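You operate a simulated robot arm through the tools that you are given. There is no shell and no other tool. Be economical: measure what you need, move in short steps, check, and stop when the job is done.

You run a simulated robot arm. Do the job below in one go: nothing can be reset, and whatever is moved stays where it is left.

Task
Fetch the collared bottle marked "yellow" from the can ledge and stand it on the top of the front drum c. Take the cup on the can ledge and put it away on the top of the rusty table. Take the plain bottle on the can ledge and put it away on the top of the tall table. Take the steel sieve on the top of the right end drum and put it away on the top of the front bench. Put the tall beaker marked "blue" from the top of the front bench on the steel tray and the tall beaker that says "pink" on top of the big bung. Put the short bottle on the top of the front bench away on the top of the press bench. Put the square bottle from the top of the lid stand on the top of the dark low table. Do these in any order. Set down upright: collared bottle, cup, plain bottle, tall beaker, short bottle, square bottle.
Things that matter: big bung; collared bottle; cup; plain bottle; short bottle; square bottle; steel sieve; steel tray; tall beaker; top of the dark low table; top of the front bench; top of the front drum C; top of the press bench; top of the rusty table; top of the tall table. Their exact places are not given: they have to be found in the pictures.

It is judged by the outcome, as a careful person would: the job done as asked, and still so three seconds after it is handed in. It fails if anything else is knocked over, pushed out of place, dropped, spilled or broken. A push-on lid holds only when it is set on centred and level and pressed home; a screw cap is set on level and turned clockwise until tight.

Robot
A 7-joint arm with a two-finger parallel gripper on a trunk, on a base that drives. Base frame: it is fixed to the floor where the robot stands at the start and does not move with it; the origin is under the middle of the robot, x ahead of it, y to its left, z up; the surface under the hand at the start is at about z = 48. Readings come in cm, rad, newtons and seconds.
With the tool pointing down near the work surface it reaches from about 12 to 64 cm from the robot's upright axis, wherever it stands. Its first joint turns from -2.496 to 2.496 rad. Places, roughly: big bung (10x10x8 cm) [-540, 230, 80]; collared bottle [50, 50, 50]; cup (6x5x6 cm) [40, 110, 50]; plain bottle (7x7x20 cm) [40, 20, 50]; short bottle [-575, 200, 75]; square bottle [-750, -200, 75]; steel sieve (13x13x6 cm) [90, 230, 80]; steel tray (12x12x2 cm) [-590, 230, 80]; tall beaker [-550, 225, 75]; top of the dark low table [-700, -30, 50]; top of the front bench [-620, 220, 80]; top of the front drum C (26x26 cm) [94, 282, 74]; top of the press bench [170, -930, 70]; top of the rusty table [-530, 0, 80]; top of the tall table [130, -830, 80]. Payload 3 kg.
The tool frame sits at the grasp point between the pads (the TCP): z along the fingers, y along the line on which they close. The tips reach 3 cm beyond it. Largest opening 9.4 cm; finger width 2.8, thickness 1; the body of the gripper, 5 by 9.6 cm, starts 5.5 cm behind the TCP.
Orientation is that of the tool frame in the base frame, as a unit quaternion [x, y, z, w]. With the fingers straight down and closing along the base's y, the tool's x points along the base's -x, its y along +y and its z along -z.

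Tools
- The arm moves only by the tool nudge_tool. Its argument "plan" is a list of rows, each an object of numbers (a shift or turn left out is 0, a gripper value left out holds the last): "fingers": the gripper command, from -1 (shut) to 1 (fully open), values between in proportion; "x", "y", "z": the shift along the base's x, y, z in units of 25 mm (1.0 is 25 mm); "ax", "ay", "az": the turn, a rotation vector about the base's x, y, z in units of 8 degrees (1.0 is 8 degrees). In form: [{"fingers": .., "x": .., "y": .., "z": .., "ax": .., "ay": .., "az": ..}, ...]. A call has 1 to 12 rows; each row shifts and turns the commanded pose from where the row before left it. A call with a number of a shift or a turn outside -1 to 1 is refused whole. A row lasts 0.2 s, in which the tool goes at most 5 cm and 0.15 rad; a call with a longer step from one row to the next is refused whole, and so is a gripper value outside its range. A pose out of reach is approached as far as the arm can. The call stops where the force on the tool passes 40 N (or 10 N more than at its start, if that is more) or the arm is blocked; 0.2 s more then pass. The fingers move at their own pace (about 4.5 cm/s each) and stop on an object; they squeeze with about 23 N. The grip force told is the motor's: it shows also when the fingers shut on nothing. Time passes only in rows, and 0.2 s behind the last, so rows that do not move let the fingers close. The reply holds the time, the measured pose of the TCP, the force on the tool along the base axes, the opening and the grip force, in the units named above and with some noise, with the torque about the TCP (base axes, N m) and any sound that the robot's microphone picked up.
- Cameras (640 x 400 px; columns grow to the right, rows downward): "scene" is now at [1.36, 18.64, 160.09]; the picture's right is [0.74, -0.67, 0.00], its down [-0.62, -0.69, -0.36] and it looks along [0.24, 0.27, -0.93] (base axes); focal length 250 px, centre (320, 200). "wrist" rides on the gripper at [7.6, 1.4, -10.2] in the tool frame; the picture's right is [-0.18, 0.98, 0.00], its down [-0.75, -0.14, -0.64] and it looks along [-0.63, -0.12, 0.77] (tool axes); focal length 243 px, centre (320, 200).
- grab_frame(camera): a new picture of that camera. No time passes.
- lift_body(by): slides the trunk up (or, below 0, down) by that many cm; the arm and the scene camera ride with it, the base frame stays. It gives what a move gives, with no picture.
- steer(legs): drives the robot by 1 to 6 legs, each [ahead, left, turn to the left] in cm, cm and rad, along the robot's own axes; the way and the turn of a leg run together, so that a leg with both is an arc; at most 150 cm and 3.142 rad a leg. The arm and the cameras ride along, it lands a little off, and it stops where it bumps. It gives what a move gives.
- head_to(pan, tilt): turns the head with the scene camera to pan (to the left, within 2.496 rad either way) and tilt (down, from -0.506 to 1.204), counted from straight ahead of the robot. It gives what a move gives.
- locate(camera, pixels): for up to 12 pixels [column, row] of the newest picture of that camera ("zoom" is the newest enlarged one), the place [x, y, z] in the base frame of the surface seen there, good to about 0.3 cm. No time passes.
- inspect(camera, box): a new picture of the part [left, top, right, bottom] of that camera's present view, enlarged. No time passes.
- finish_job(): hands the job in; it is judged then, once.

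Go step by step. Measure first, check grasps and placings, and put right what went wrong. The budget is 322 turns and 190 pictures, counting those below and the enlarged ones. Unless the task says otherwise, let go and move clear before handing in.

The tools are called by a JSON object that holds its "api" and its "payload". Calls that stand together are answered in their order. nudge_tool: Moves the arm, as the interface text tells. Its arguments: {"type":"object","properties":{"plan":{"type":"array"}},"required":["plan"]} The other tools are called the same way: lift_body (by) slides the trunk up or down; steer (legs) drives the base; head_to (pan, tilt) turns the head that bears the scene camera; grab_frame (camera) takes a picture; locate (camera, pixels) gives the place of the surface under pixels of a picture; inspect (camera, box) takes an enlarged picture of a part of a camera's view; finish_job () hands the job in.

At the start:

```text
time_s: 0.0
eef_pos: [35.07, 39.99, 71.43]
tcp_rot: [0.0, 1.0, 0.0, -0.002]
contact_force: [0.4, -1.5, 0.2]
torque: [-0.01, 0.02, -0.01]
finger_gap: 9.37
grip_force: 0.1
trunk travel left (down, up): [-7.5, 31.5]
robot x, y, heading: [0.1, -0.08, 0.001]
head pan, tilt: [0.836, 1.197]
```

scene: 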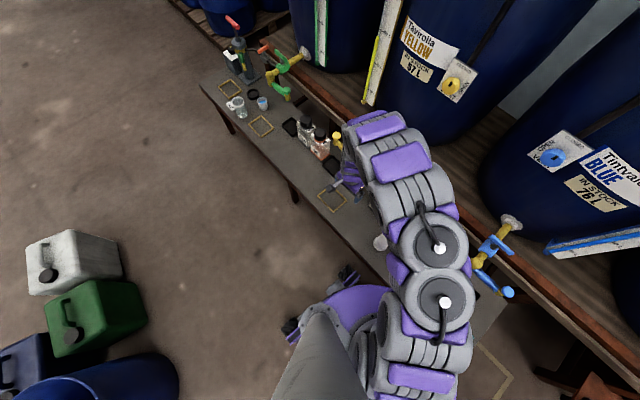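
wrist: 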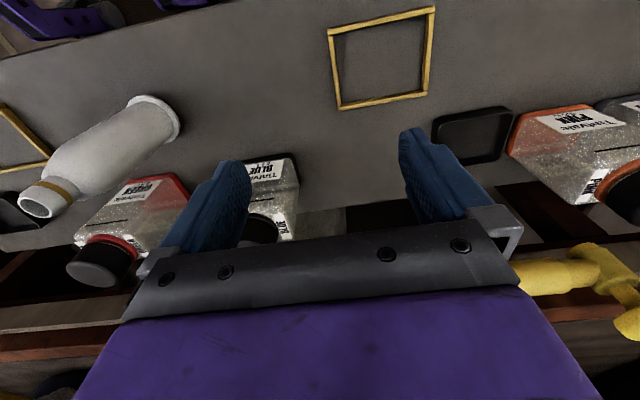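

The first pictures show the can ledge with several bottles under the hand. I'll look around the ledge in detail first.

{"api": "inspect", "payload": {"camera": "scene", "box": [190, 20, 390, 220]}}

{"api": "inspect", "payload": {"camera": "wrist", "box": [0, 0, 640, 300]}}

```text
2.00 times, centred on (290, 120) of scene
```

zoom: 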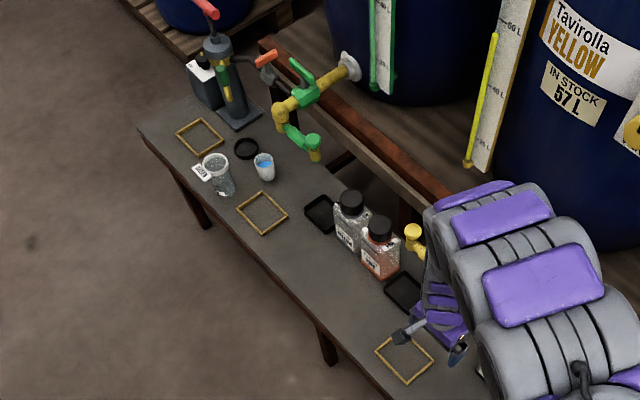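

```text
1.00 times, centred on (320, 150) of wrist (not enlarged: the box is as wide or as high as the picture)
```

zoom: 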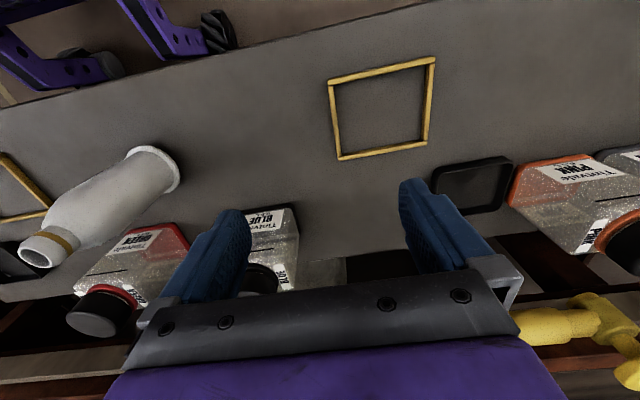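

{"api": "inspect", "payload": {"camera": "scene", "box": [280, 100, 350, 170]}}

{"api": "inspect", "payload": {"camera": "scene", "box": [210, 40, 300, 140]}}

{"api": "locate", "payload": {"camera": "wrist", "pixels": [[60, 197], [150, 150], [35, 260], [100, 315], [265, 225], [565, 180], [470, 140], [625, 200], [380, 100], [150, 98], [270, 260], [620, 105]]}}

{"api": "locate", "payload": {"camera": "scene", "pixels": [[320, 134], [306, 121], [310, 137], [320, 150], [239, 107], [262, 102], [253, 94], [261, 126], [230, 88], [240, 80], [335, 128], [295, 128]]}}

```text
5.71 times, centred on (315, 135) of scene
```

zoom: 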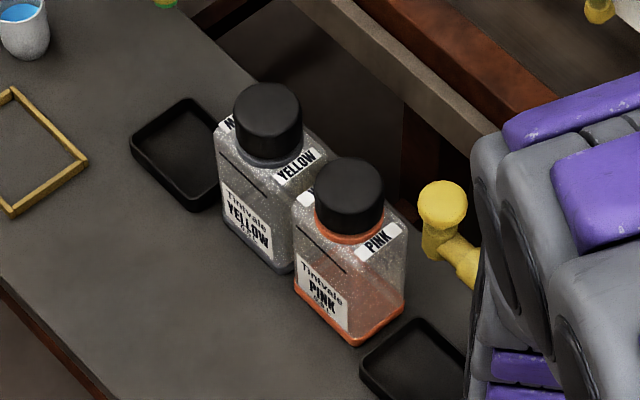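

```text
4.00 times, centred on (255, 90) of scene
```

zoom: 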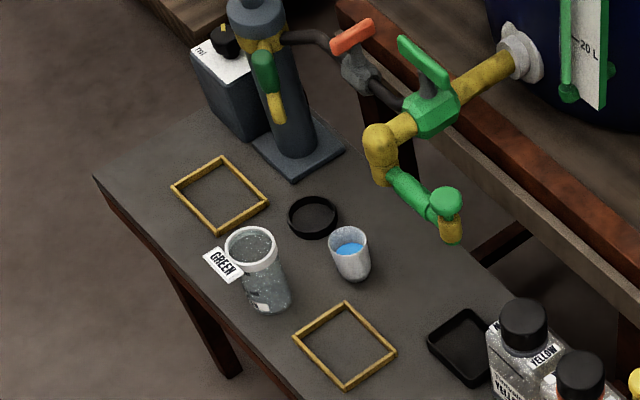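

```text
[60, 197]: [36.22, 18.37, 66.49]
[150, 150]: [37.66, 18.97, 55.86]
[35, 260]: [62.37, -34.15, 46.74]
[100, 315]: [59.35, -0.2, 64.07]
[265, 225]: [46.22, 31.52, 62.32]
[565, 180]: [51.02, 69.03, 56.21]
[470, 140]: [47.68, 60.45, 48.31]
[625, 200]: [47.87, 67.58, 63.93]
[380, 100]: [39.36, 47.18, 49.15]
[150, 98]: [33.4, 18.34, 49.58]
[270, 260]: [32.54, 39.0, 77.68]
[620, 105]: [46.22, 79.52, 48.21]
```

```text
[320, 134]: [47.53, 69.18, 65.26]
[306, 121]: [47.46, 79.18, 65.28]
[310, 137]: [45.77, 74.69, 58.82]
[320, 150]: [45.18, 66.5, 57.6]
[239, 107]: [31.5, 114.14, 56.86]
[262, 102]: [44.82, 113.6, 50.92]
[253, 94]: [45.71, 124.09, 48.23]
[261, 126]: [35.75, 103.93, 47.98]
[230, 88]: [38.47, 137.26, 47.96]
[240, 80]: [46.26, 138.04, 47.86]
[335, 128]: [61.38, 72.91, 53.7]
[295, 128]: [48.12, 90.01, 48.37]
```

{"api": "head_to", "payload": {"pan": 1.3, "tilt": 0.5}}

{"api": "grab_frame", "payload": {"camera": "scene"}}

{"api": "head_to", "payload": {"pan": 2.49, "tilt": 0.3}}

{"api": "grab_frame", "payload": {"camera": "scene"}}

{"api": "head_to", "payload": {"pan": -1.4, "tilt": 0.3}}

{"api": "grab_frame", "payload": {"camera": "scene"}}

{"api": "head_to", "payload": {"pan": -2.49, "tilt": 0.3}}

{"api": "grab_frame", "payload": {"camera": "scene"}}

```text
time_s: 1.1
eef_pos: [35.01, 40.02, 71.73]
tcp_rot: [0.0, 1.0, 0.001, 0.0]
contact_force: [0.6, 0.2, 1.0]
torque: [0.0, -0.02, 0.0]
finger_gap: 9.39
grip_force: 0.0
trunk travel left (down, up): [-7.5, 31.5]
robot x, y, heading: [-0.09, 0.09, -0.002]
head pan, tilt: [1.3, 0.499]
```

```text
183 pictures are left
```

scene: 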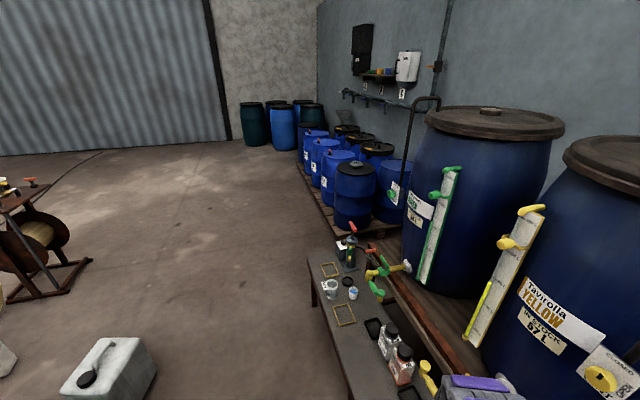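

```text
time_s: 2.5
eef_pos: [35.12, 39.99, 71.6]
tcp_rot: [0.0, 1.0, 0.0, 0.0]
contact_force: [0.0, -1.0, -0.7]
torque: [0.01, -0.01, -0.01]
finger_gap: 9.39
grip_force: 0.1
trunk travel left (down, up): [-7.5, 31.5]
robot x, y, heading: [0.07, -0.03, 0.001]
head pan, tilt: [2.491, 0.3]
```

```text
182 pictures are left
```

scene: 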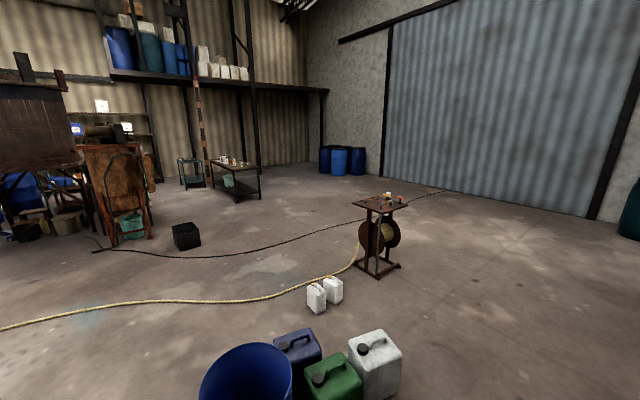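

```text
time_s: 5.7
eef_pos: [35.06, 39.98, 71.64]
tcp_rot: [0.0, 1.0, 0.001, 0.0]
contact_force: [0.4, 0.2, 1.0]
torque: [0.01, 0.02, -0.02]
finger_gap: 9.39
grip_force: 0.1
trunk travel left (down, up): [-7.5, 31.5]
robot x, y, heading: [-0.02, 0.03, 0.0]
head pan, tilt: [-1.4, 0.3]
```

```text
181 pictures are left
```

scene: 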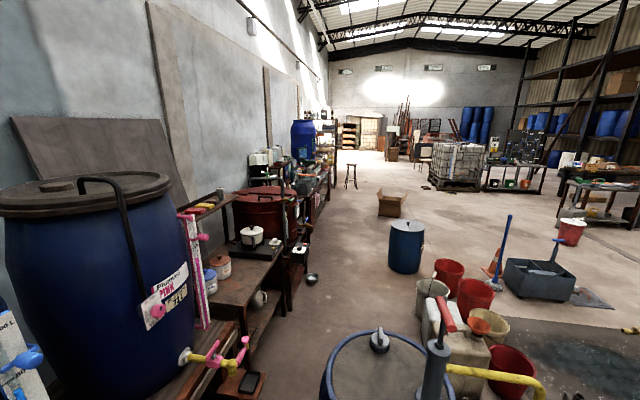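

```text
time_s: 7.0
eef_pos: [34.96, 40.0, 71.58]
tcp_rot: [0.0, 1.0, 0.001, 0.0]
contact_force: [-0.5, -0.7, 1.4]
torque: [-0.03, 0.0, 0.0]
finger_gap: 9.43
grip_force: 0.1
trunk travel left (down, up): [-7.5, 31.5]
robot x, y, heading: [0.27, -0.25, -0.001]
head pan, tilt: [-2.491, 0.3]
```

```text
180 pictures are left
```

scene: 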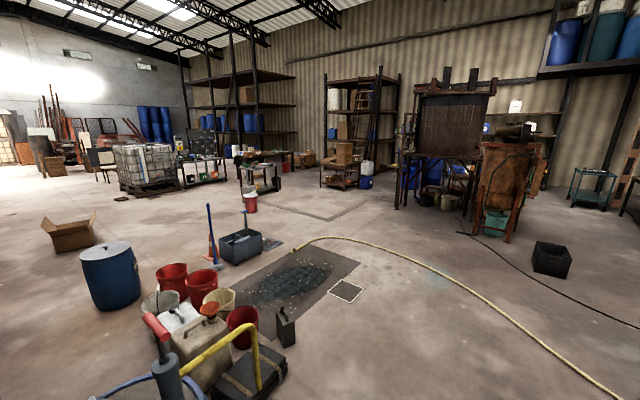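

{"api": "lift_body", "payload": {"by": 12}}

{"api": "head_to", "payload": {"pan": 0.9, "tilt": 1.0}}

{"api": "grab_frame", "payload": {"camera": "scene"}}

{"api": "locate", "payload": {"camera": "scene", "pixels": [[160, 150], [200, 230], [260, 320], [50, 330], [100, 330], [60, 370], [280, 100], [230, 60]]}}

```text
time_s: 8.5
eef_pos: [35.09, 40.02, 83.62]
tcp_rot: [0.0, 1.0, 0.001, -0.001]
contact_force: [0.6, -0.2, 0.0]
torque: [0.0, 0.0, 0.0]
finger_gap: 9.41
grip_force: 0.0
trunk travel left (down, up): [-19.5, 19.5]
robot x, y, heading: [-0.25, -0.01, 0.001]
head pan, tilt: [-2.491, 0.3]
```

```text
time_s: 11.3
eef_pos: [35.03, 39.98, 83.7]
tcp_rot: [0.0, 1.0, 0.0, 0.001]
contact_force: [-0.1, -0.2, -0.1]
torque: [-0.01, -0.01, 0.02]
finger_gap: 9.43
grip_force: 0.1
trunk travel left (down, up): [-19.5, 19.5]
robot x, y, heading: [-0.07, 0.15, -0.001]
head pan, tilt: [0.901, 1.0]
```

```text
179 pictures are left
```

scene: 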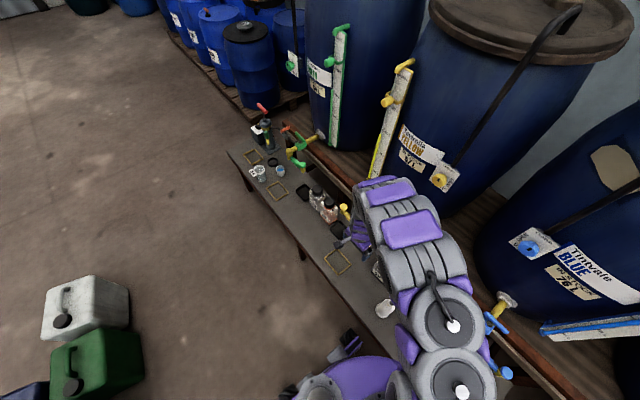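

```text
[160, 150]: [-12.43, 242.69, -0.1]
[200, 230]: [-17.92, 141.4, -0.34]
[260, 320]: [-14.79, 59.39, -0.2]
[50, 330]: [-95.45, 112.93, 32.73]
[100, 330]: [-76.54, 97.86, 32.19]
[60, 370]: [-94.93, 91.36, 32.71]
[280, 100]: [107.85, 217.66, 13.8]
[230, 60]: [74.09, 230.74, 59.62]
```

{"api": "steer", "payload": {"legs": [[0, 60, 0]]}}

{"api": "head_to", "payload": {"pan": 0.4, "tilt": 1.1}}

{"api": "grab_frame", "payload": {"camera": "scene"}}

{"api": "grab_frame", "payload": {"camera": "wrist"}}

```text
time_s: 14.8
eef_pos: [36.89, 99.12, 83.94]
tcp_rot: [0.013, 1.0, 0.003, 0.0]
contact_force: [-0.4, 0.5, -0.3]
torque: [-0.03, -0.02, 0.01]
finger_gap: 9.41
grip_force: 0.0
trunk travel left (down, up): [-19.5, 19.5]
robot x, y, heading: [0.67, 60.35, -0.026]
head pan, tilt: [0.901, 1.0]
```

```text
time_s: 15.7
eef_pos: [36.67, 99.03, 83.8]
tcp_rot: [0.013, 1.0, 0.003, -0.001]
contact_force: [-0.8, -1.0, 0.2]
torque: [-0.02, -0.01, 0.01]
finger_gap: 9.4
grip_force: 0.1
trunk travel left (down, up): [-19.5, 19.5]
robot x, y, heading: [0.64, 59.97, -0.025]
head pan, tilt: [0.4, 1.1]
```

```text
178 pictures are left
```

scene: 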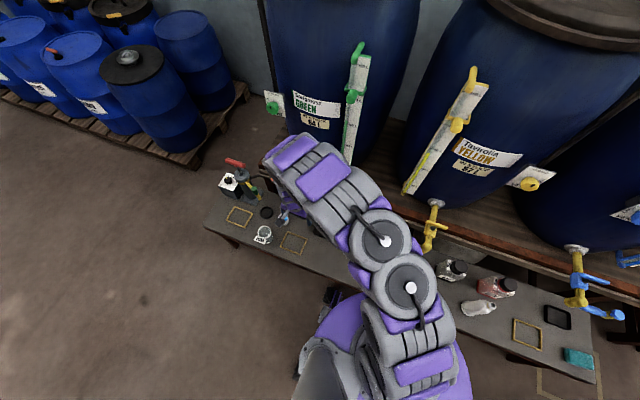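

```text
177 pictures are left
```

wrist: 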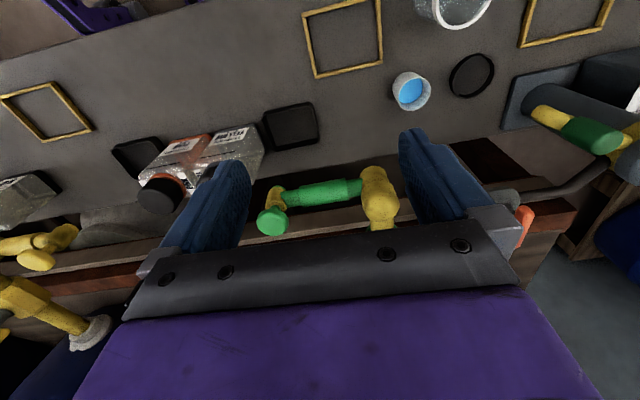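

{"api": "nudge_tool", "payload": {"plan": [{"y": -1}, {"y": -1}, {"y": -1}, {"y": -1}, {"y": -1}, {"y": -1}, {"y": -1}, {"y": -1}, {}]}}

{"api": "grab_frame", "payload": {"camera": "wrist"}}

```text
time_s: 17.7
eef_pos: [36.65, 79.13, 83.9]
tcp_rot: [0.013, 1.0, 0.002, 0.0]
contact_force: [0.0, -0.6, 0.5]
torque: [0.01, -0.01, 0.0]
finger_gap: 9.4
grip_force: 0.1
trunk travel left (down, up): [-19.5, 19.5]
robot x, y, heading: [0.98, 60.59, -0.027]
head pan, tilt: [0.4, 1.1]
```

```text
176 pictures are left
```

wrist: 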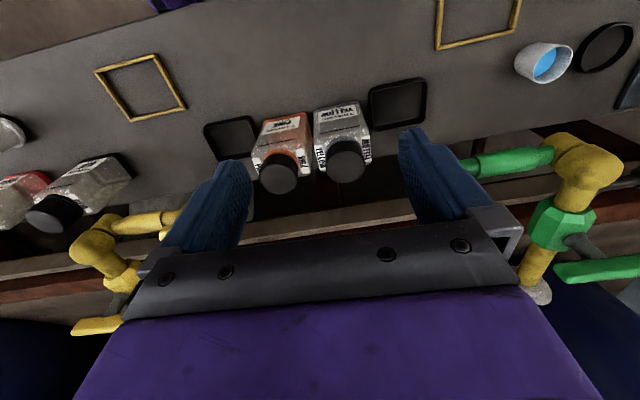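

{"api": "inspect", "payload": {"camera": "wrist", "box": [240, 70, 440, 210]}}

{"api": "locate", "payload": {"camera": "wrist", "pixels": [[348, 158], [279, 175], [316, 135], [309, 140], [371, 155], [366, 135], [320, 107], [356, 101], [326, 170], [340, 115], [305, 155], [400, 105]]}}

```text
2.86 times, centred on (340, 140) of wrist
```

zoom: 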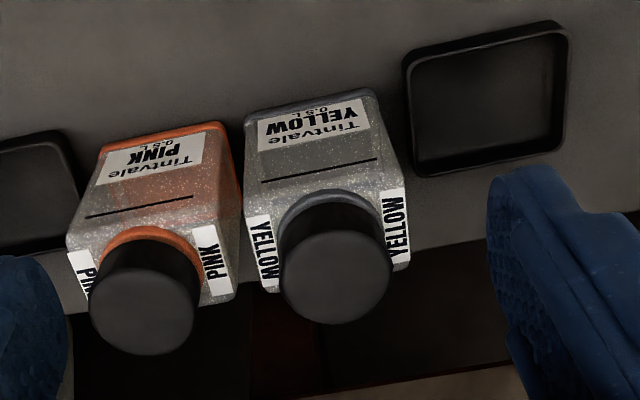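

```text
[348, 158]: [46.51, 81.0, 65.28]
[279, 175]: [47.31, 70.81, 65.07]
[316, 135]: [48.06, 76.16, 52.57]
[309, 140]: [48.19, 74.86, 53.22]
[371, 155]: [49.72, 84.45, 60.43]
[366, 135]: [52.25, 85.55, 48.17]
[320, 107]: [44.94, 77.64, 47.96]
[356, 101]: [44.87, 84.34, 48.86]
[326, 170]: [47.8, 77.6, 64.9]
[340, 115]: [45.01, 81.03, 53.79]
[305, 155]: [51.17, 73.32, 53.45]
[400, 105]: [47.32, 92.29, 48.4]
```

{"api": "nudge_tool", "payload": {"plan": [{"az": -1, "x": 0.4}, {"az": -1, "x": 0.4}, {"az": -1, "x": 0.4}, {"az": -1, "x": 0.4}, {"az": -1, "x": 0.4}, {"az": -1, "x": 0.4}, {"az": -1, "x": 0.4}, {"az": -1, "x": 0.4}, {"az": -1, "x": 0.4}, {"az": -1, "x": 0.4}, {"az": -1, "y": 0.3}, {"az": -0.2, "y": 0.3}]}}

{"api": "grab_frame", "payload": {"camera": "wrist"}}

```text
time_s: 20.3
eef_pos: [46.73, 80.59, 83.93]
tcp_rot: [0.715, 0.699, 0.0, 0.003]
contact_force: [0.3, 0.9, -0.1]
torque: [0.03, -0.01, 0.02]
finger_gap: 9.4
grip_force: 0.0
trunk travel left (down, up): [-19.5, 19.5]
robot x, y, heading: [0.88, 60.6, -0.023]
head pan, tilt: [0.4, 1.1]
```

```text
174 pictures are left
```

wrist: 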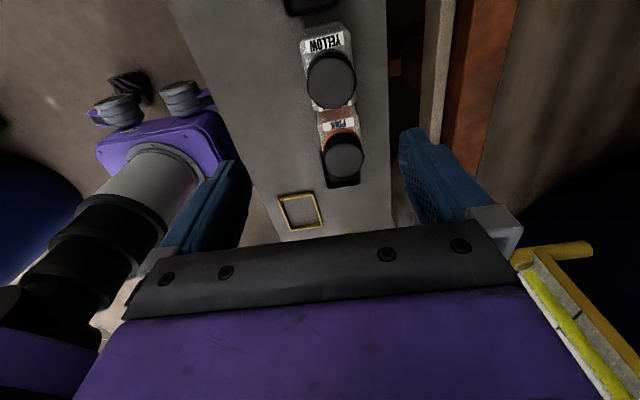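

{"api": "inspect", "payload": {"camera": "wrist", "box": [270, 0, 400, 200]}}

{"api": "locate", "payload": {"camera": "wrist", "pixels": [[330, 80], [343, 158], [303, 45], [349, 36], [304, 75], [355, 70], [308, 85], [325, 43], [330, 60], [319, 110], [360, 108], [362, 150]]}}

```text
2.00 times, centred on (335, 100) of wrist
```

zoom: 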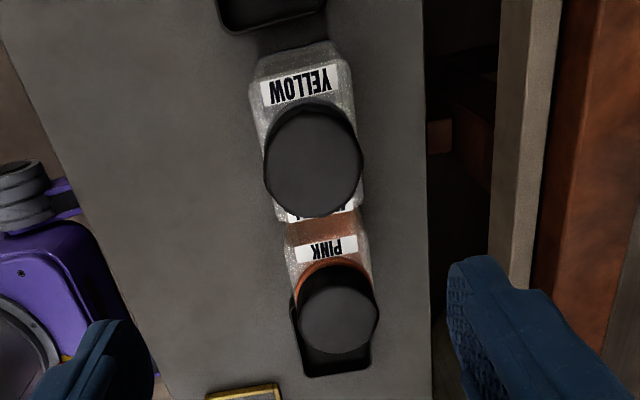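

```text
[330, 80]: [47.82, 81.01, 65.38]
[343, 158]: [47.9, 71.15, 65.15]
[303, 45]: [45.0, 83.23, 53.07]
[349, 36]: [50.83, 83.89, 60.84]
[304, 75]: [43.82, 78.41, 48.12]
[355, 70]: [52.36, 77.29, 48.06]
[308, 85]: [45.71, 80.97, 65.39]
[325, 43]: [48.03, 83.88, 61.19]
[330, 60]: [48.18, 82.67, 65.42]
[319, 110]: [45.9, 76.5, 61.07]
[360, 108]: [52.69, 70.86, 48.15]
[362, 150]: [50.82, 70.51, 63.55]
```

{"api": "nudge_tool", "payload": {"plan": [{"x": 0.46, "y": 0.16, "fingers": 1}, {"z": -1}, {"z": -1}, {"z": -1}, {"z": -1}, {"z": -1}, {"z": -1}, {"z": -1}, {}]}}

{"api": "grab_frame", "payload": {"camera": "wrist"}}

```text
time_s: 22.3
eef_pos: [47.97, 80.95, 66.31]
tcp_rot: [0.714, 0.7, 0.001, 0.003]
contact_force: [-0.1, -0.9, 0.0]
torque: [-0.02, 0.03, 0.01]
finger_gap: 9.4
grip_force: 0.0
trunk travel left (down, up): [-19.5, 19.5]
robot x, y, heading: [0.78, 60.26, -0.03]
head pan, tilt: [0.4, 1.1]
```

```text
172 pictures are left
```

wrist: 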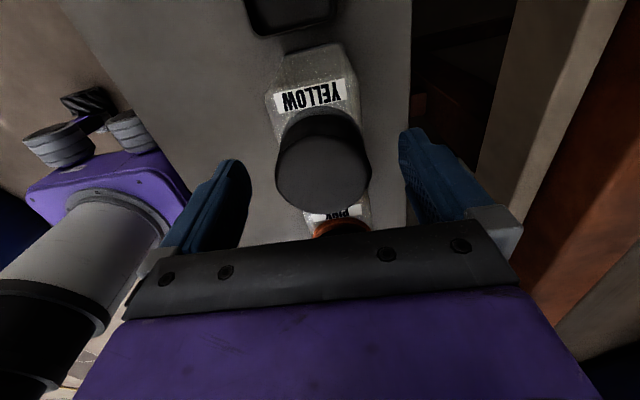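

Centred well over the yellow bottle at (320,165). I descend and close on the body.

{"api": "nudge_tool", "payload": {"plan": [{"z": -0.8}, {"z": -0.8}, {"z": -0.6}, {"fingers": -1}, {}, {}, {}]}}

{"api": "grab_frame", "payload": {"camera": "wrist"}}

```text
time_s: 23.9
eef_pos: [47.93, 80.97, 60.75]
tcp_rot: [0.714, 0.7, 0.002, 0.003]
contact_force: [-0.1, -0.8, 0.3]
torque: [-0.01, -0.07, 0.02]
finger_gap: 6.61
grip_force: 23.5
trunk travel left (down, up): [-19.5, 19.5]
robot x, y, heading: [0.74, 60.15, -0.028]
head pan, tilt: [0.4, 1.1]
```

```text
171 pictures are left
```

wrist: 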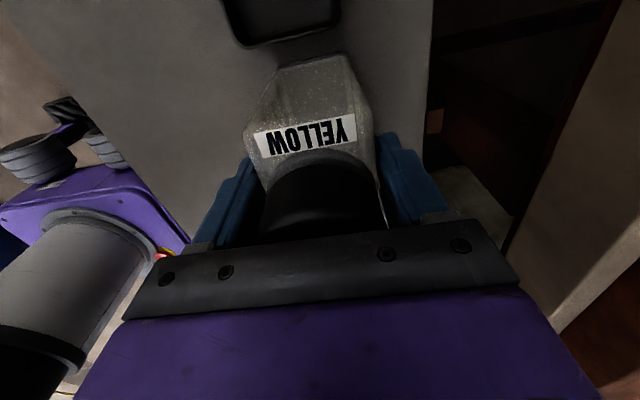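

{"api": "nudge_tool", "payload": {"plan": [{"z": 0.5}, {"z": 0.8}, {"z": 1}, {"z": 1}, {"z": 1}, {"z": 1}, {"z": 1}, {"z": 1}, {"z": 1}, {"z": 1}, {}]}}

{"api": "lift_body", "payload": {"by": 12}}

{"api": "head_to", "payload": {"pan": 0.9, "tilt": 0.7}}

{"api": "grab_frame", "payload": {"camera": "scene"}}

```text
time_s: 26.3
eef_pos: [47.86, 81.12, 84.13]
tcp_rot: [0.714, 0.7, 0.001, 0.002]
contact_force: [-1.0, 0.2, -1.5]
torque: [0.03, 0.0, -0.01]
finger_gap: 6.63
grip_force: 23.3
trunk travel left (down, up): [-19.5, 19.5]
robot x, y, heading: [0.74, 60.29, -0.028]
head pan, tilt: [0.4, 1.1]
```

```text
time_s: 27.8
eef_pos: [47.86, 81.13, 96.05]
tcp_rot: [0.714, 0.7, 0.001, 0.003]
contact_force: [0.1, -0.3, -1.2]
torque: [0.03, 0.03, 0.01]
finger_gap: 6.59
grip_force: 22.9
trunk travel left (down, up): [-31.5, 7.5]
robot x, y, heading: [0.85, 60.69, -0.024]
head pan, tilt: [0.4, 1.1]
```

```text
time_s: 28.7
eef_pos: [47.95, 81.14, 96.25]
tcp_rot: [0.714, 0.7, 0.001, 0.003]
contact_force: [0.7, -0.3, -0.6]
torque: [0.0, -0.01, -0.01]
finger_gap: 6.57
grip_force: 22.8
trunk travel left (down, up): [-31.5, 7.5]
robot x, y, heading: [0.89, 60.31, -0.029]
head pan, tilt: [0.901, 0.7]
```

```text
170 pictures are left
```

scene: 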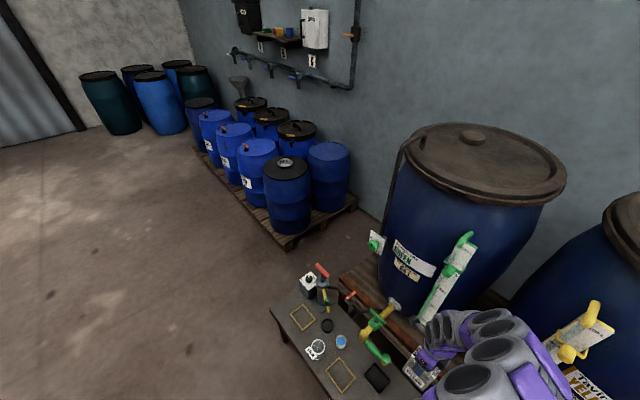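

{"api": "inspect", "payload": {"camera": "scene", "box": [180, 80, 370, 250]}}

{"api": "locate", "payload": {"camera": "scene", "pixels": [[285, 170], [285, 162], [255, 150], [233, 131], [215, 117], [288, 240], [240, 190], [355, 205], [262, 265], [280, 330], [328, 152], [200, 165]]}}

```text
2.35 times, centred on (275, 165) of scene
```

zoom: 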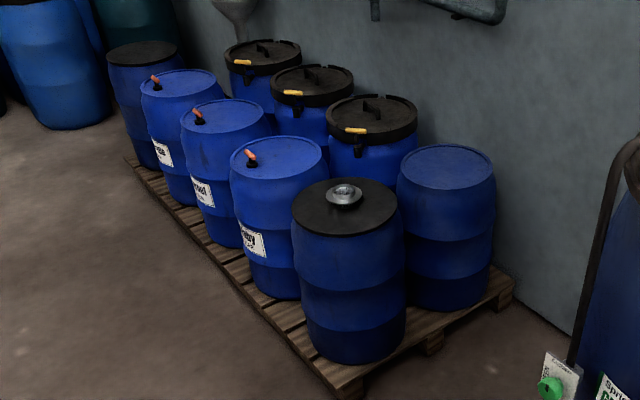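

```text
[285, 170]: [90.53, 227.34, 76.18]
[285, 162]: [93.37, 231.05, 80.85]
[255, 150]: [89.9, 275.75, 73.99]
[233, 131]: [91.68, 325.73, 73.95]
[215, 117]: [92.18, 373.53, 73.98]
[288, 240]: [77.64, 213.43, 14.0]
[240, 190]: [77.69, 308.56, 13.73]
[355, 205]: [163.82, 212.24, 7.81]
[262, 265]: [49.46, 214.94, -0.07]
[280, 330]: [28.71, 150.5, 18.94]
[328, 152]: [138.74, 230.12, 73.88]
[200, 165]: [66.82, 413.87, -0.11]
```

{"api": "locate", "payload": {"camera": "scene", "pixels": [[320, 268], [327, 300], [350, 296], [380, 355], [309, 283], [342, 342]]}}

{"api": "steer", "payload": {"legs": [[-15, 0, 0.027], [0, 105, 0], [0, 100, 0], [30, 0, 0]]}}

{"api": "head_to", "payload": {"pan": 0.3, "tilt": 0.8}}

{"api": "grab_frame", "payload": {"camera": "scene"}}

```text
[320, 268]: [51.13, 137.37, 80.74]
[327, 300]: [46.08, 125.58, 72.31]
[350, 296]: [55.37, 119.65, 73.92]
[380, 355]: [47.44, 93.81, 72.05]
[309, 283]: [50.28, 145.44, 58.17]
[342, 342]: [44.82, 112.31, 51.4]
```

```text
time_s: 41.5
eef_pos: [58.84, 287.67, 95.99]
tcp_rot: [0.697, 0.717, 0.0, 0.003]
contact_force: [0.1, 0.4, -0.9]
torque: [-0.02, 0.03, -0.01]
finger_gap: 6.58
grip_force: 23.2
trunk travel left (down, up): [-31.5, 7.5]
robot x, y, heading: [12.63, 264.36, 0.027]
head pan, tilt: [0.901, 0.7]
```

```text
time_s: 42.5
eef_pos: [58.69, 287.56, 96.24]
tcp_rot: [0.697, 0.717, 0.002, 0.002]
contact_force: [-0.4, 0.0, -1.0]
torque: [0.02, 0.0, 0.04]
finger_gap: 6.6
grip_force: 22.9
trunk travel left (down, up): [-31.5, 7.5]
robot x, y, heading: [12.43, 264.63, 0.025]
head pan, tilt: [0.3, 0.799]
```

```text
168 pictures are left
```

scene: 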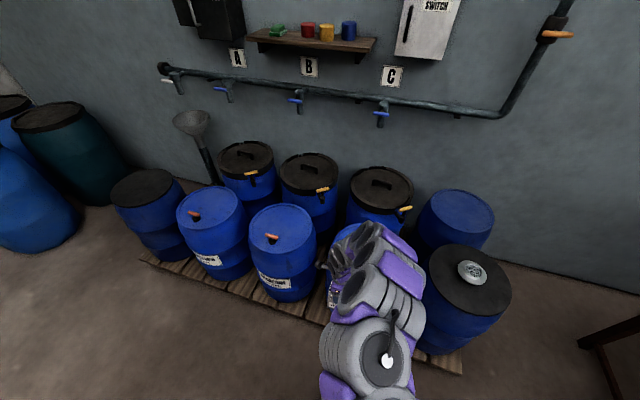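

{"api": "steer", "payload": {"legs": [[26, -8, 0]]}}

{"api": "grab_frame", "payload": {"camera": "wrist"}}

{"api": "grab_frame", "payload": {"camera": "scene"}}

```text
time_s: 44.3
eef_pos: [83.94, 280.48, 96.04]
tcp_rot: [0.698, 0.716, 0.0, 0.003]
contact_force: [0.3, 0.9, -0.5]
torque: [0.01, 0.02, 0.0]
finger_gap: 6.58
grip_force: 23.1
trunk travel left (down, up): [-31.5, 7.5]
robot x, y, heading: [37.55, 257.79, 0.015]
head pan, tilt: [0.3, 0.799]
```

```text
167 pictures are left
```

wrist: 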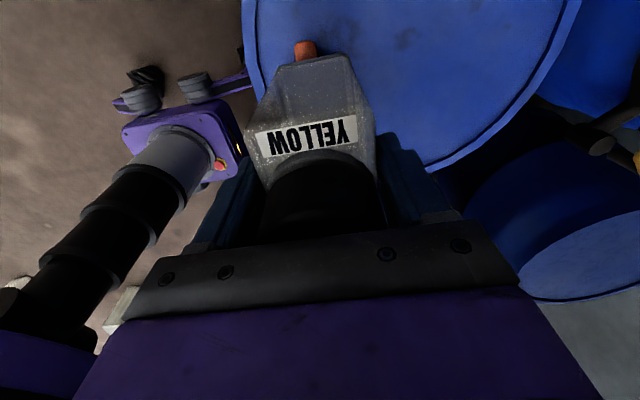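

```text
166 pictures are left
```

scene: 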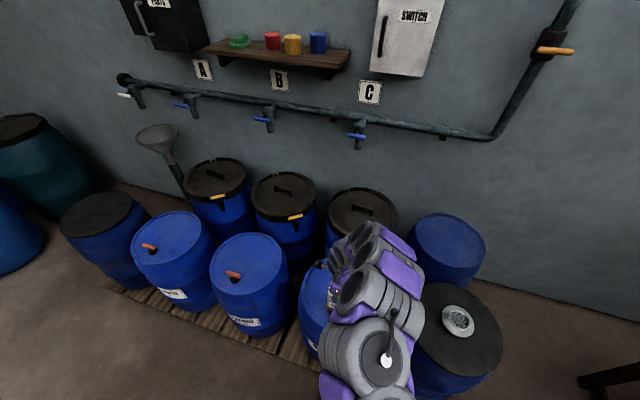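

{"api": "locate", "payload": {"camera": "wrist", "pixels": [[305, 48], [255, 60], [248, 15], [430, 160], [500, 115], [575, 10], [410, 60], [305, 60], [560, 150]]}}

{"api": "locate", "payload": {"camera": "scene", "pixels": [[318, 264], [308, 285], [370, 145], [428, 310]]}}

```text
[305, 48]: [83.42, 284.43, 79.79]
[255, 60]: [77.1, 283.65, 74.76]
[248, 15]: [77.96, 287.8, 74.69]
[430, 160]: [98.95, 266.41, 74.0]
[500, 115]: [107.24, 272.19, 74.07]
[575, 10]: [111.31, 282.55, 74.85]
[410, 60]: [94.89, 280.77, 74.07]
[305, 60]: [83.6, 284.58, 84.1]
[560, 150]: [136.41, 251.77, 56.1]
```

```text
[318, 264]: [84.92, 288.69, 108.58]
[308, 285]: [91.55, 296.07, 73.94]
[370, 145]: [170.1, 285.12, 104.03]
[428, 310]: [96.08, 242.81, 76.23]
```

{"api": "nudge_tool", "payload": {"plan": [{"x": 1}, {"x": 1}, {"x": 1}, {"x": 1}, {}, {"z": -1}, {"z": -1}, {"z": -1}, {}]}}

{"api": "grab_frame", "payload": {"camera": "wrist"}}

```text
time_s: 46.3
eef_pos: [93.75, 280.58, 88.86]
tcp_rot: [0.698, 0.716, 0.001, 0.003]
contact_force: [-1.0, -0.1, -0.4]
torque: [0.02, -0.02, 0.04]
finger_gap: 6.59
grip_force: 23.3
trunk travel left (down, up): [-31.5, 7.5]
robot x, y, heading: [37.58, 257.57, 0.02]
head pan, tilt: [0.3, 0.799]
```

```text
165 pictures are left
```

wrist: 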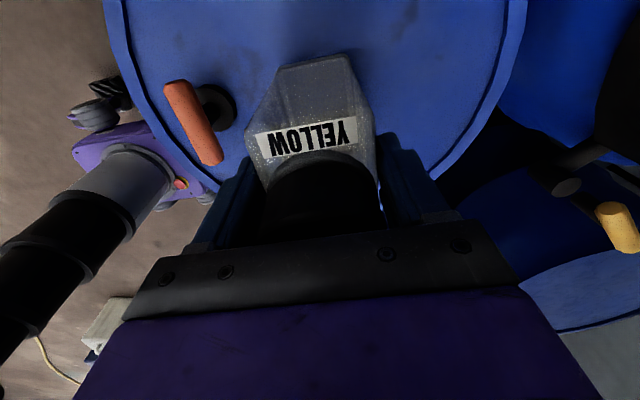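

{"api": "nudge_tool", "payload": {"plan": [{"x": 0.3, "z": -0.4}, {"z": -0.3}, {"z": -0.1}, {"z": -0.1}, {"z": -0.1}, {}]}}

```text
time_s: 47.7
eef_pos: [94.51, 280.25, 86.35]
tcp_rot: [0.699, 0.715, 0.004, 0.004]
contact_force: [2.8, 0.8, 21.0]
torque: [0.08, -0.03, -0.01]
finger_gap: 6.62
grip_force: 23.4
trunk travel left (down, up): [-31.5, 7.5]
robot x, y, heading: [37.53, 257.53, 0.02]
head pan, tilt: [0.3, 0.799]
```

{"api": "nudge_tool", "payload": {"plan": [{"z": 0.08}, {"fingers": 1}, {}, {}, {"z": 0.5}, {"z": 1}, {"z": 1}, {"z": 1}, {"z": 1}, {"z": 1}]}}

{"api": "grab_frame", "payload": {"camera": "wrist"}}

```text
time_s: 49.9
eef_pos: [94.23, 280.08, 100.05]
tcp_rot: [0.698, 0.716, 0.001, 0.002]
contact_force: [-1.2, -0.1, -0.7]
torque: [-0.01, 0.02, 0.03]
finger_gap: 9.43
grip_force: 0.1
trunk travel left (down, up): [-31.5, 7.5]
robot x, y, heading: [37.75, 257.59, 0.023]
head pan, tilt: [0.3, 0.799]
```

```text
164 pictures are left
```

wrist: 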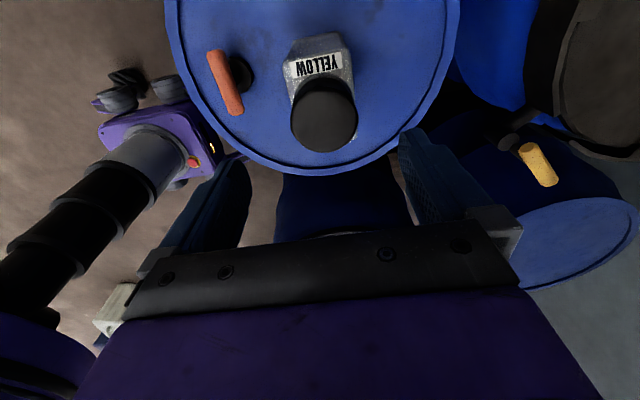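

{"api": "nudge_tool", "payload": {"plan": [{"y": -1, "x": -1}, {"y": -1}, {"y": -1}, {"y": -1}, {"y": -1}, {"y": -1}, {"y": -1}, {"y": -1}, {"y": -1}, {"y": -1}, {"y": -1}, {"y": -1}]}}

{"api": "head_to", "payload": {"pan": -0.5, "tilt": 0.9}}

{"api": "grab_frame", "payload": {"camera": "scene"}}

{"api": "grab_frame", "payload": {"camera": "wrist"}}

```text
time_s: 52.5
eef_pos: [91.81, 250.0, 100.16]
tcp_rot: [0.699, 0.716, 0.002, 0.002]
contact_force: [0.5, -0.6, -0.6]
torque: [-0.01, 0.02, -0.02]
finger_gap: 9.39
grip_force: 0.0
trunk travel left (down, up): [-31.5, 7.5]
robot x, y, heading: [37.32, 257.5, 0.018]
head pan, tilt: [0.3, 0.799]
```

```text
time_s: 53.7
eef_pos: [91.83, 250.04, 100.06]
tcp_rot: [0.699, 0.716, 0.003, 0.003]
contact_force: [0.2, 0.1, -0.2]
torque: [-0.02, 0.02, 0.0]
finger_gap: 9.41
grip_force: 0.0
trunk travel left (down, up): [-31.5, 7.5]
robot x, y, heading: [37.8, 257.69, 0.02]
head pan, tilt: [-0.499, 0.901]
```

```text
163 pictures are left
```

scene: 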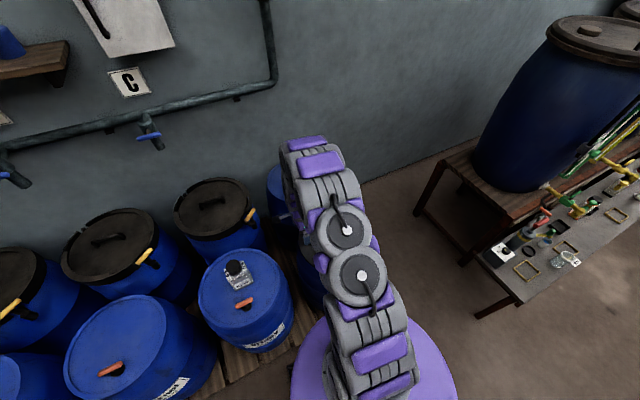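

```text
162 pictures are left
```

wrist: 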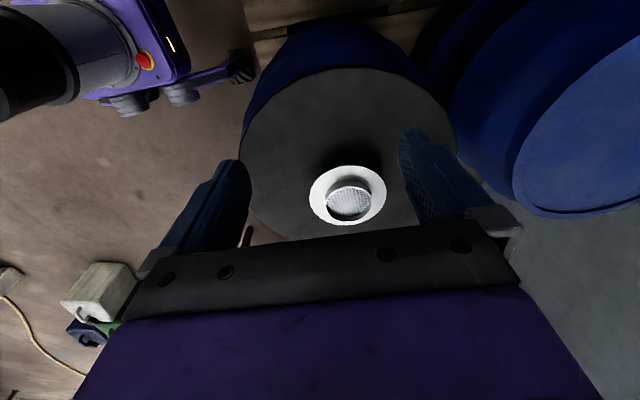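

{"api": "inspect", "payload": {"camera": "wrist", "box": [295, 145, 405, 235]}}

{"api": "locate", "payload": {"camera": "wrist", "pixels": [[348, 198], [313, 195], [384, 195], [348, 223], [348, 168], [328, 205], [370, 203], [348, 178], [348, 215], [330, 130], [318, 190], [376, 190]]}}

```text
4.44 times, centred on (350, 190) of wrist
```

zoom: 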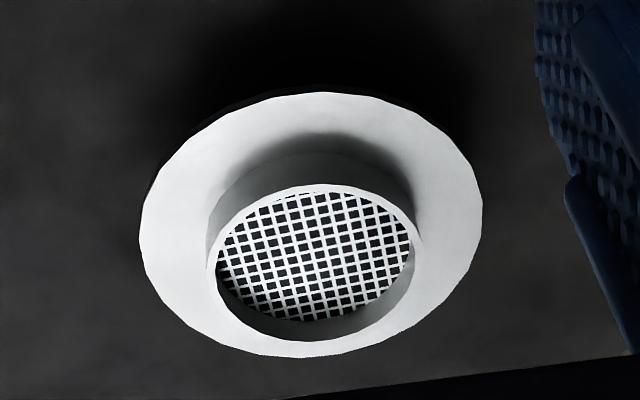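

```text
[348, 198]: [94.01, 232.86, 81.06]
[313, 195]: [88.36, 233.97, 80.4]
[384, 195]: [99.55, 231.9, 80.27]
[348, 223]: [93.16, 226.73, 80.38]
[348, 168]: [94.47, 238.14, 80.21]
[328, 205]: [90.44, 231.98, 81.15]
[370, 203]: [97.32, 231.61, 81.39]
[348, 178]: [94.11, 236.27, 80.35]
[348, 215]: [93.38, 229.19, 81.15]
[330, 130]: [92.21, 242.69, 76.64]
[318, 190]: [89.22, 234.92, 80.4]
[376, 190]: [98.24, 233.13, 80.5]
```

{"api": "steer", "payload": {"legs": [[0, -18, -0.02]]}}

{"api": "grab_frame", "payload": {"camera": "wrist"}}

```text
time_s: 55.2
eef_pos: [91.85, 231.59, 100.11]
tcp_rot: [0.703, 0.711, 0.001, 0.004]
contact_force: [-0.1, -0.2, 0.4]
torque: [0.0, 0.01, 0.01]
finger_gap: 9.4
grip_force: 0.0
trunk travel left (down, up): [-31.5, 7.5]
robot x, y, heading: [37.49, 239.37, 0.007]
head pan, tilt: [-0.499, 0.901]
```

```text
160 pictures are left
```

wrist: 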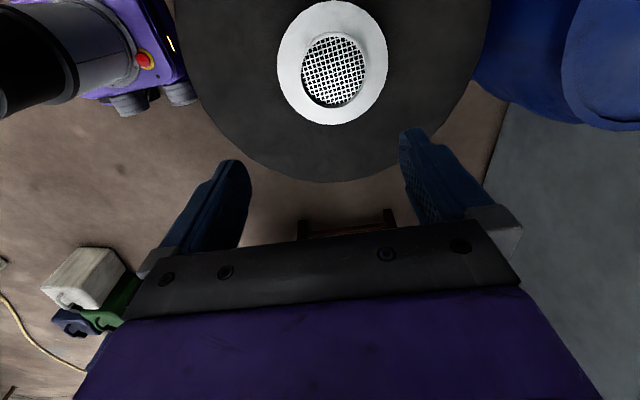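

{"api": "inspect", "payload": {"camera": "wrist", "box": [270, 0, 400, 140]}}

{"api": "locate", "payload": {"camera": "wrist", "pixels": [[334, 70], [301, 70], [366, 70], [334, 36], [334, 106], [278, 65], [387, 65], [334, 123], [334, 3], [303, 90], [363, 90], [320, 40]]}}

```text
2.86 times, centred on (335, 70) of wrist
```

zoom: 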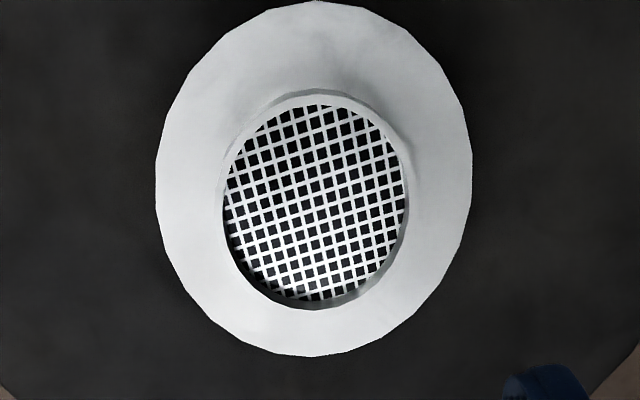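

```text
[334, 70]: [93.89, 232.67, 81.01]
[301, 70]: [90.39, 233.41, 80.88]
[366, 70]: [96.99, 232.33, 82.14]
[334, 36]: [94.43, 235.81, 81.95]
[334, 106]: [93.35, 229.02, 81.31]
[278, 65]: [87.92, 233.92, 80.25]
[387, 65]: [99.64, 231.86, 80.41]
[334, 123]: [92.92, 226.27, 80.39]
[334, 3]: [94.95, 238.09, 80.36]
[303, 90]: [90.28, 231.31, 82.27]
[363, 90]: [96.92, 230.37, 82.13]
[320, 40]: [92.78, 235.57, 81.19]
```

{"api": "nudge_tool", "payload": {"plan": [{"x": 0.8, "y": 0.32}, {"z": -1}, {"z": -1}, {"z": -1}, {"z": -1}, {"z": -1}, {"z": -0.8}, {"z": -0.4}, {}]}}

{"api": "grab_frame", "payload": {"camera": "wrist"}}

```text
time_s: 57.2
eef_pos: [93.43, 230.3, 84.7]
tcp_rot: [0.704, 0.71, 0.008, -0.002]
contact_force: [-0.1, -1.2, -0.3]
torque: [0.05, -0.03, 0.02]
finger_gap: 9.39
grip_force: 0.1
trunk travel left (down, up): [-31.5, 7.5]
robot x, y, heading: [38.03, 238.72, 0.001]
head pan, tilt: [-0.499, 0.901]
```

```text
158 pictures are left
```

wrist: 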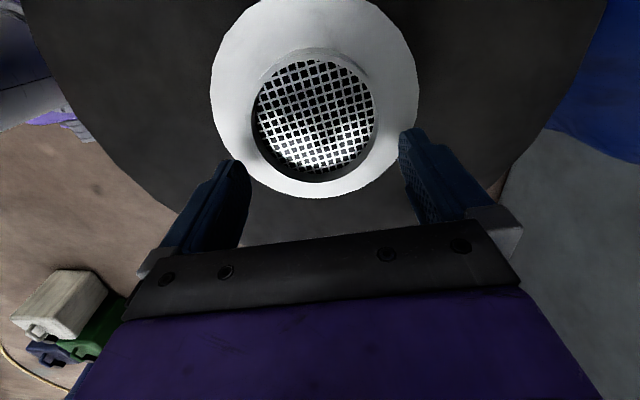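

{"api": "nudge_tool", "payload": {"plan": [{"y": 0.5, "x": 0.1}, {"y": 0.34, "x": 0.07}, {}]}}

{"api": "locate", "payload": {"camera": "wrist", "pixels": [[255, 115], [376, 115], [315, 55], [315, 180], [211, 95], [418, 95], [315, 196]]}}

```text
time_s: 58.0
eef_pos: [94.19, 232.68, 84.64]
tcp_rot: [0.704, 0.71, 0.006, -0.001]
contact_force: [-0.1, 0.1, -0.6]
torque: [0.02, 0.01, -0.04]
finger_gap: 9.38
grip_force: 0.1
trunk travel left (down, up): [-31.5, 7.5]
robot x, y, heading: [37.84, 238.97, 0.002]
head pan, tilt: [-0.499, 0.901]
```

```text
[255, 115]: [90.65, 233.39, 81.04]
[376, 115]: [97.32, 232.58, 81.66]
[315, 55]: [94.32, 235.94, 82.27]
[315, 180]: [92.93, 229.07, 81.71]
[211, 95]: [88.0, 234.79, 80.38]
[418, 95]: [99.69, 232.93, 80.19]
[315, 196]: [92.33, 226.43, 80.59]
```

{"api": "nudge_tool", "payload": {"plan": [{"z": -0.3, "x": -0.08}, {}, {"fingers": -1}, {}, {}, {}]}}

{"api": "grab_frame", "payload": {"camera": "wrist"}}

```text
time_s: 59.4
eef_pos: [93.93, 233.71, 84.03]
tcp_rot: [0.704, 0.711, 0.004, 0.002]
contact_force: [0.0, -0.2, 5.9]
torque: [-0.13, 0.05, 0.0]
finger_gap: 7.76
grip_force: 23.2
trunk travel left (down, up): [-31.5, 7.5]
robot x, y, heading: [38.08, 239.17, 0.007]
head pan, tilt: [-0.499, 0.901]
```

```text
157 pictures are left
```

wrist: 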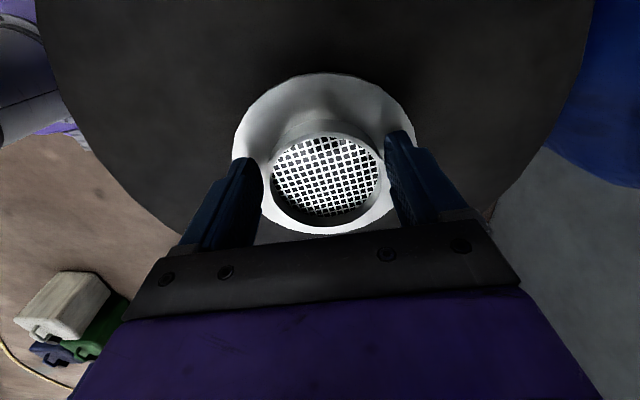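

{"api": "nudge_tool", "payload": {"plan": [{"z": 0.2}, {"z": 0.3}, {"z": 0.6}, {}]}}

{"api": "grab_frame", "payload": {"camera": "wrist"}}

```text
time_s: 60.4
eef_pos: [93.89, 233.35, 86.75]
tcp_rot: [0.703, 0.711, 0.006, 0.001]
contact_force: [-0.6, -0.3, -1.0]
torque: [0.0, 0.01, 0.01]
finger_gap: 7.73
grip_force: 22.6
trunk travel left (down, up): [-31.5, 7.5]
robot x, y, heading: [37.9, 238.81, 0.009]
head pan, tilt: [-0.499, 0.901]
```

```text
156 pictures are left
```

wrist: 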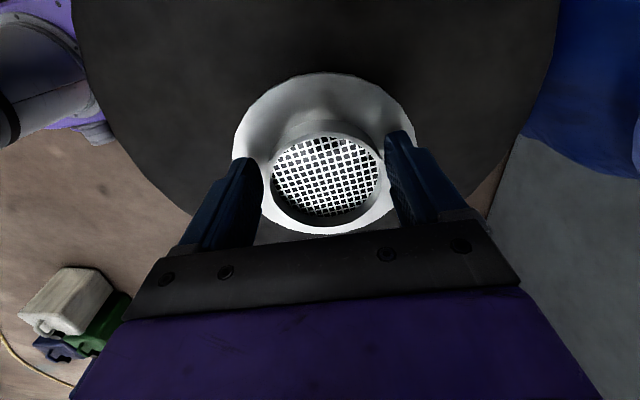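

{"api": "nudge_tool", "payload": {"plan": [{"z": 1}, {"z": 1}, {"z": 1}, {"z": 1}, {"x": -1}, {"x": -1}, {"x": -1}, {"x": -1}, {"x": -1}, {"x": -1}, {}]}}

{"api": "steer", "payload": {"legs": [[-30, 0, 0], [0, 0, 3.13]]}}

{"api": "head_to", "payload": {"pan": -0.1, "tilt": 0.4}}

{"api": "grab_frame", "payload": {"camera": "scene"}}

```text
time_s: 62.8
eef_pos: [79.23, 233.48, 96.51]
tcp_rot: [0.704, 0.711, 0.004, 0.001]
contact_force: [0.1, -0.1, -0.7]
torque: [0.02, 0.01, 0.01]
finger_gap: 7.76
grip_force: 22.5
trunk travel left (down, up): [-31.5, 7.5]
robot x, y, heading: [38.13, 239.4, 0.008]
head pan, tilt: [-0.499, 0.901]
```

```text
time_s: 72.1
eef_pos: [-32.8, 246.25, 96.53]
tcp_rot: [-0.698, 0.716, 0.001, -0.005]
contact_force: [0.7, -0.9, -0.9]
torque: [-0.02, 0.01, 0.03]
finger_gap: 7.71
grip_force: 23.1
trunk travel left (down, up): [-31.5, 7.5]
robot x, y, heading: [7.59, 239.13, 3.108]
head pan, tilt: [-0.499, 0.901]
```

```text
time_s: 73.0
eef_pos: [-32.7, 246.29, 96.65]
tcp_rot: [-0.699, 0.715, 0.003, -0.006]
contact_force: [-0.7, 0.8, -0.4]
torque: [0.0, -0.04, 0.02]
finger_gap: 7.72
grip_force: 23.0
trunk travel left (down, up): [-31.5, 7.5]
robot x, y, heading: [8.12, 239.38, 3.111]
head pan, tilt: [-0.099, 0.4]
```

```text
155 pictures are left
```

scene: 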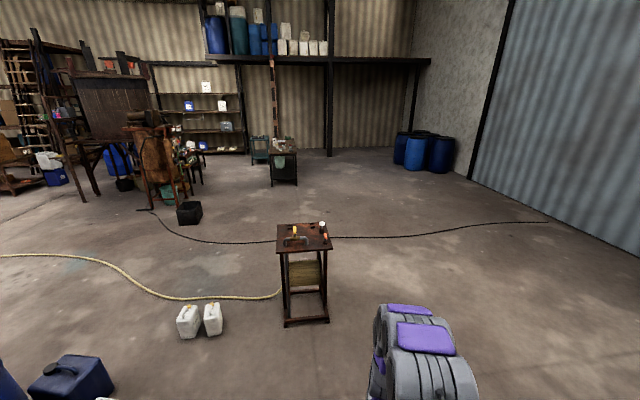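

{"api": "locate", "payload": {"camera": "scene", "pixels": [[305, 235], [305, 322], [188, 322], [283, 145], [283, 187], [258, 160], [188, 212], [160, 190], [165, 130], [410, 236], [380, 180], [450, 300]]}}

{"api": "inspect", "payload": {"camera": "scene", "box": [60, 90, 360, 250]}}

```text
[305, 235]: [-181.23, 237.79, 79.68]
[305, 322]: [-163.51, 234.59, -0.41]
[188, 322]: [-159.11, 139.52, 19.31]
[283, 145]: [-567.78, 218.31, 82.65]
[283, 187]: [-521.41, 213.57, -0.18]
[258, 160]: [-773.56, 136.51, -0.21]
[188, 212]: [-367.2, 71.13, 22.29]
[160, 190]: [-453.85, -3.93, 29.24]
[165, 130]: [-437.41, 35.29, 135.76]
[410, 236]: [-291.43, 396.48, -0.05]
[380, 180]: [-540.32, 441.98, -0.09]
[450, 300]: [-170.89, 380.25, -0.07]
```

```text
2.13 times, centred on (210, 170) of scene
```

zoom: 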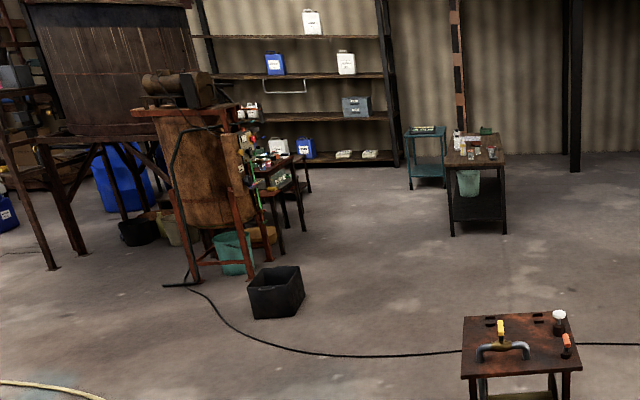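

{"api": "steer", "payload": {"legs": [[0, -75, 0.03], [150, 0, 0], [150, 0, 0], [130, 0, 0]]}}

{"api": "head_to", "payload": {"pan": 0.5, "tilt": 0.6}}

{"api": "grab_frame", "payload": {"camera": "scene"}}

```text
time_s: 97.2
eef_pos: [-463.25, 310.02, 96.56]
tcp_rot: [0.714, -0.7, -0.002, 0.006]
contact_force: [0.5, 0.9, -1.3]
torque: [-0.03, -0.02, 0.01]
finger_gap: 7.66
grip_force: 22.9
trunk travel left (down, up): [-31.5, 7.5]
robot x, y, heading: [-421.89, 304.87, -3.132]
head pan, tilt: [-0.099, 0.4]
```

```text
time_s: 98.2
eef_pos: [-462.95, 310.12, 96.73]
tcp_rot: [0.714, -0.7, -0.002, 0.006]
contact_force: [0.1, -0.1, -0.1]
torque: [-0.05, 0.05, 0.04]
finger_gap: 7.7
grip_force: 23.0
trunk travel left (down, up): [-31.5, 7.5]
robot x, y, heading: [-422.2, 304.67, -3.126]
head pan, tilt: [0.499, 0.6]
```

```text
153 pictures are left
```

scene: 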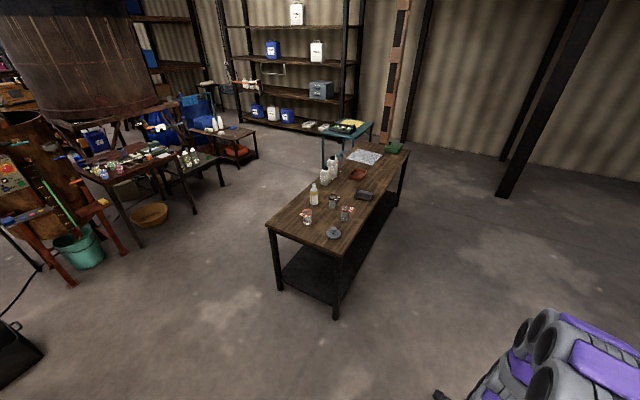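

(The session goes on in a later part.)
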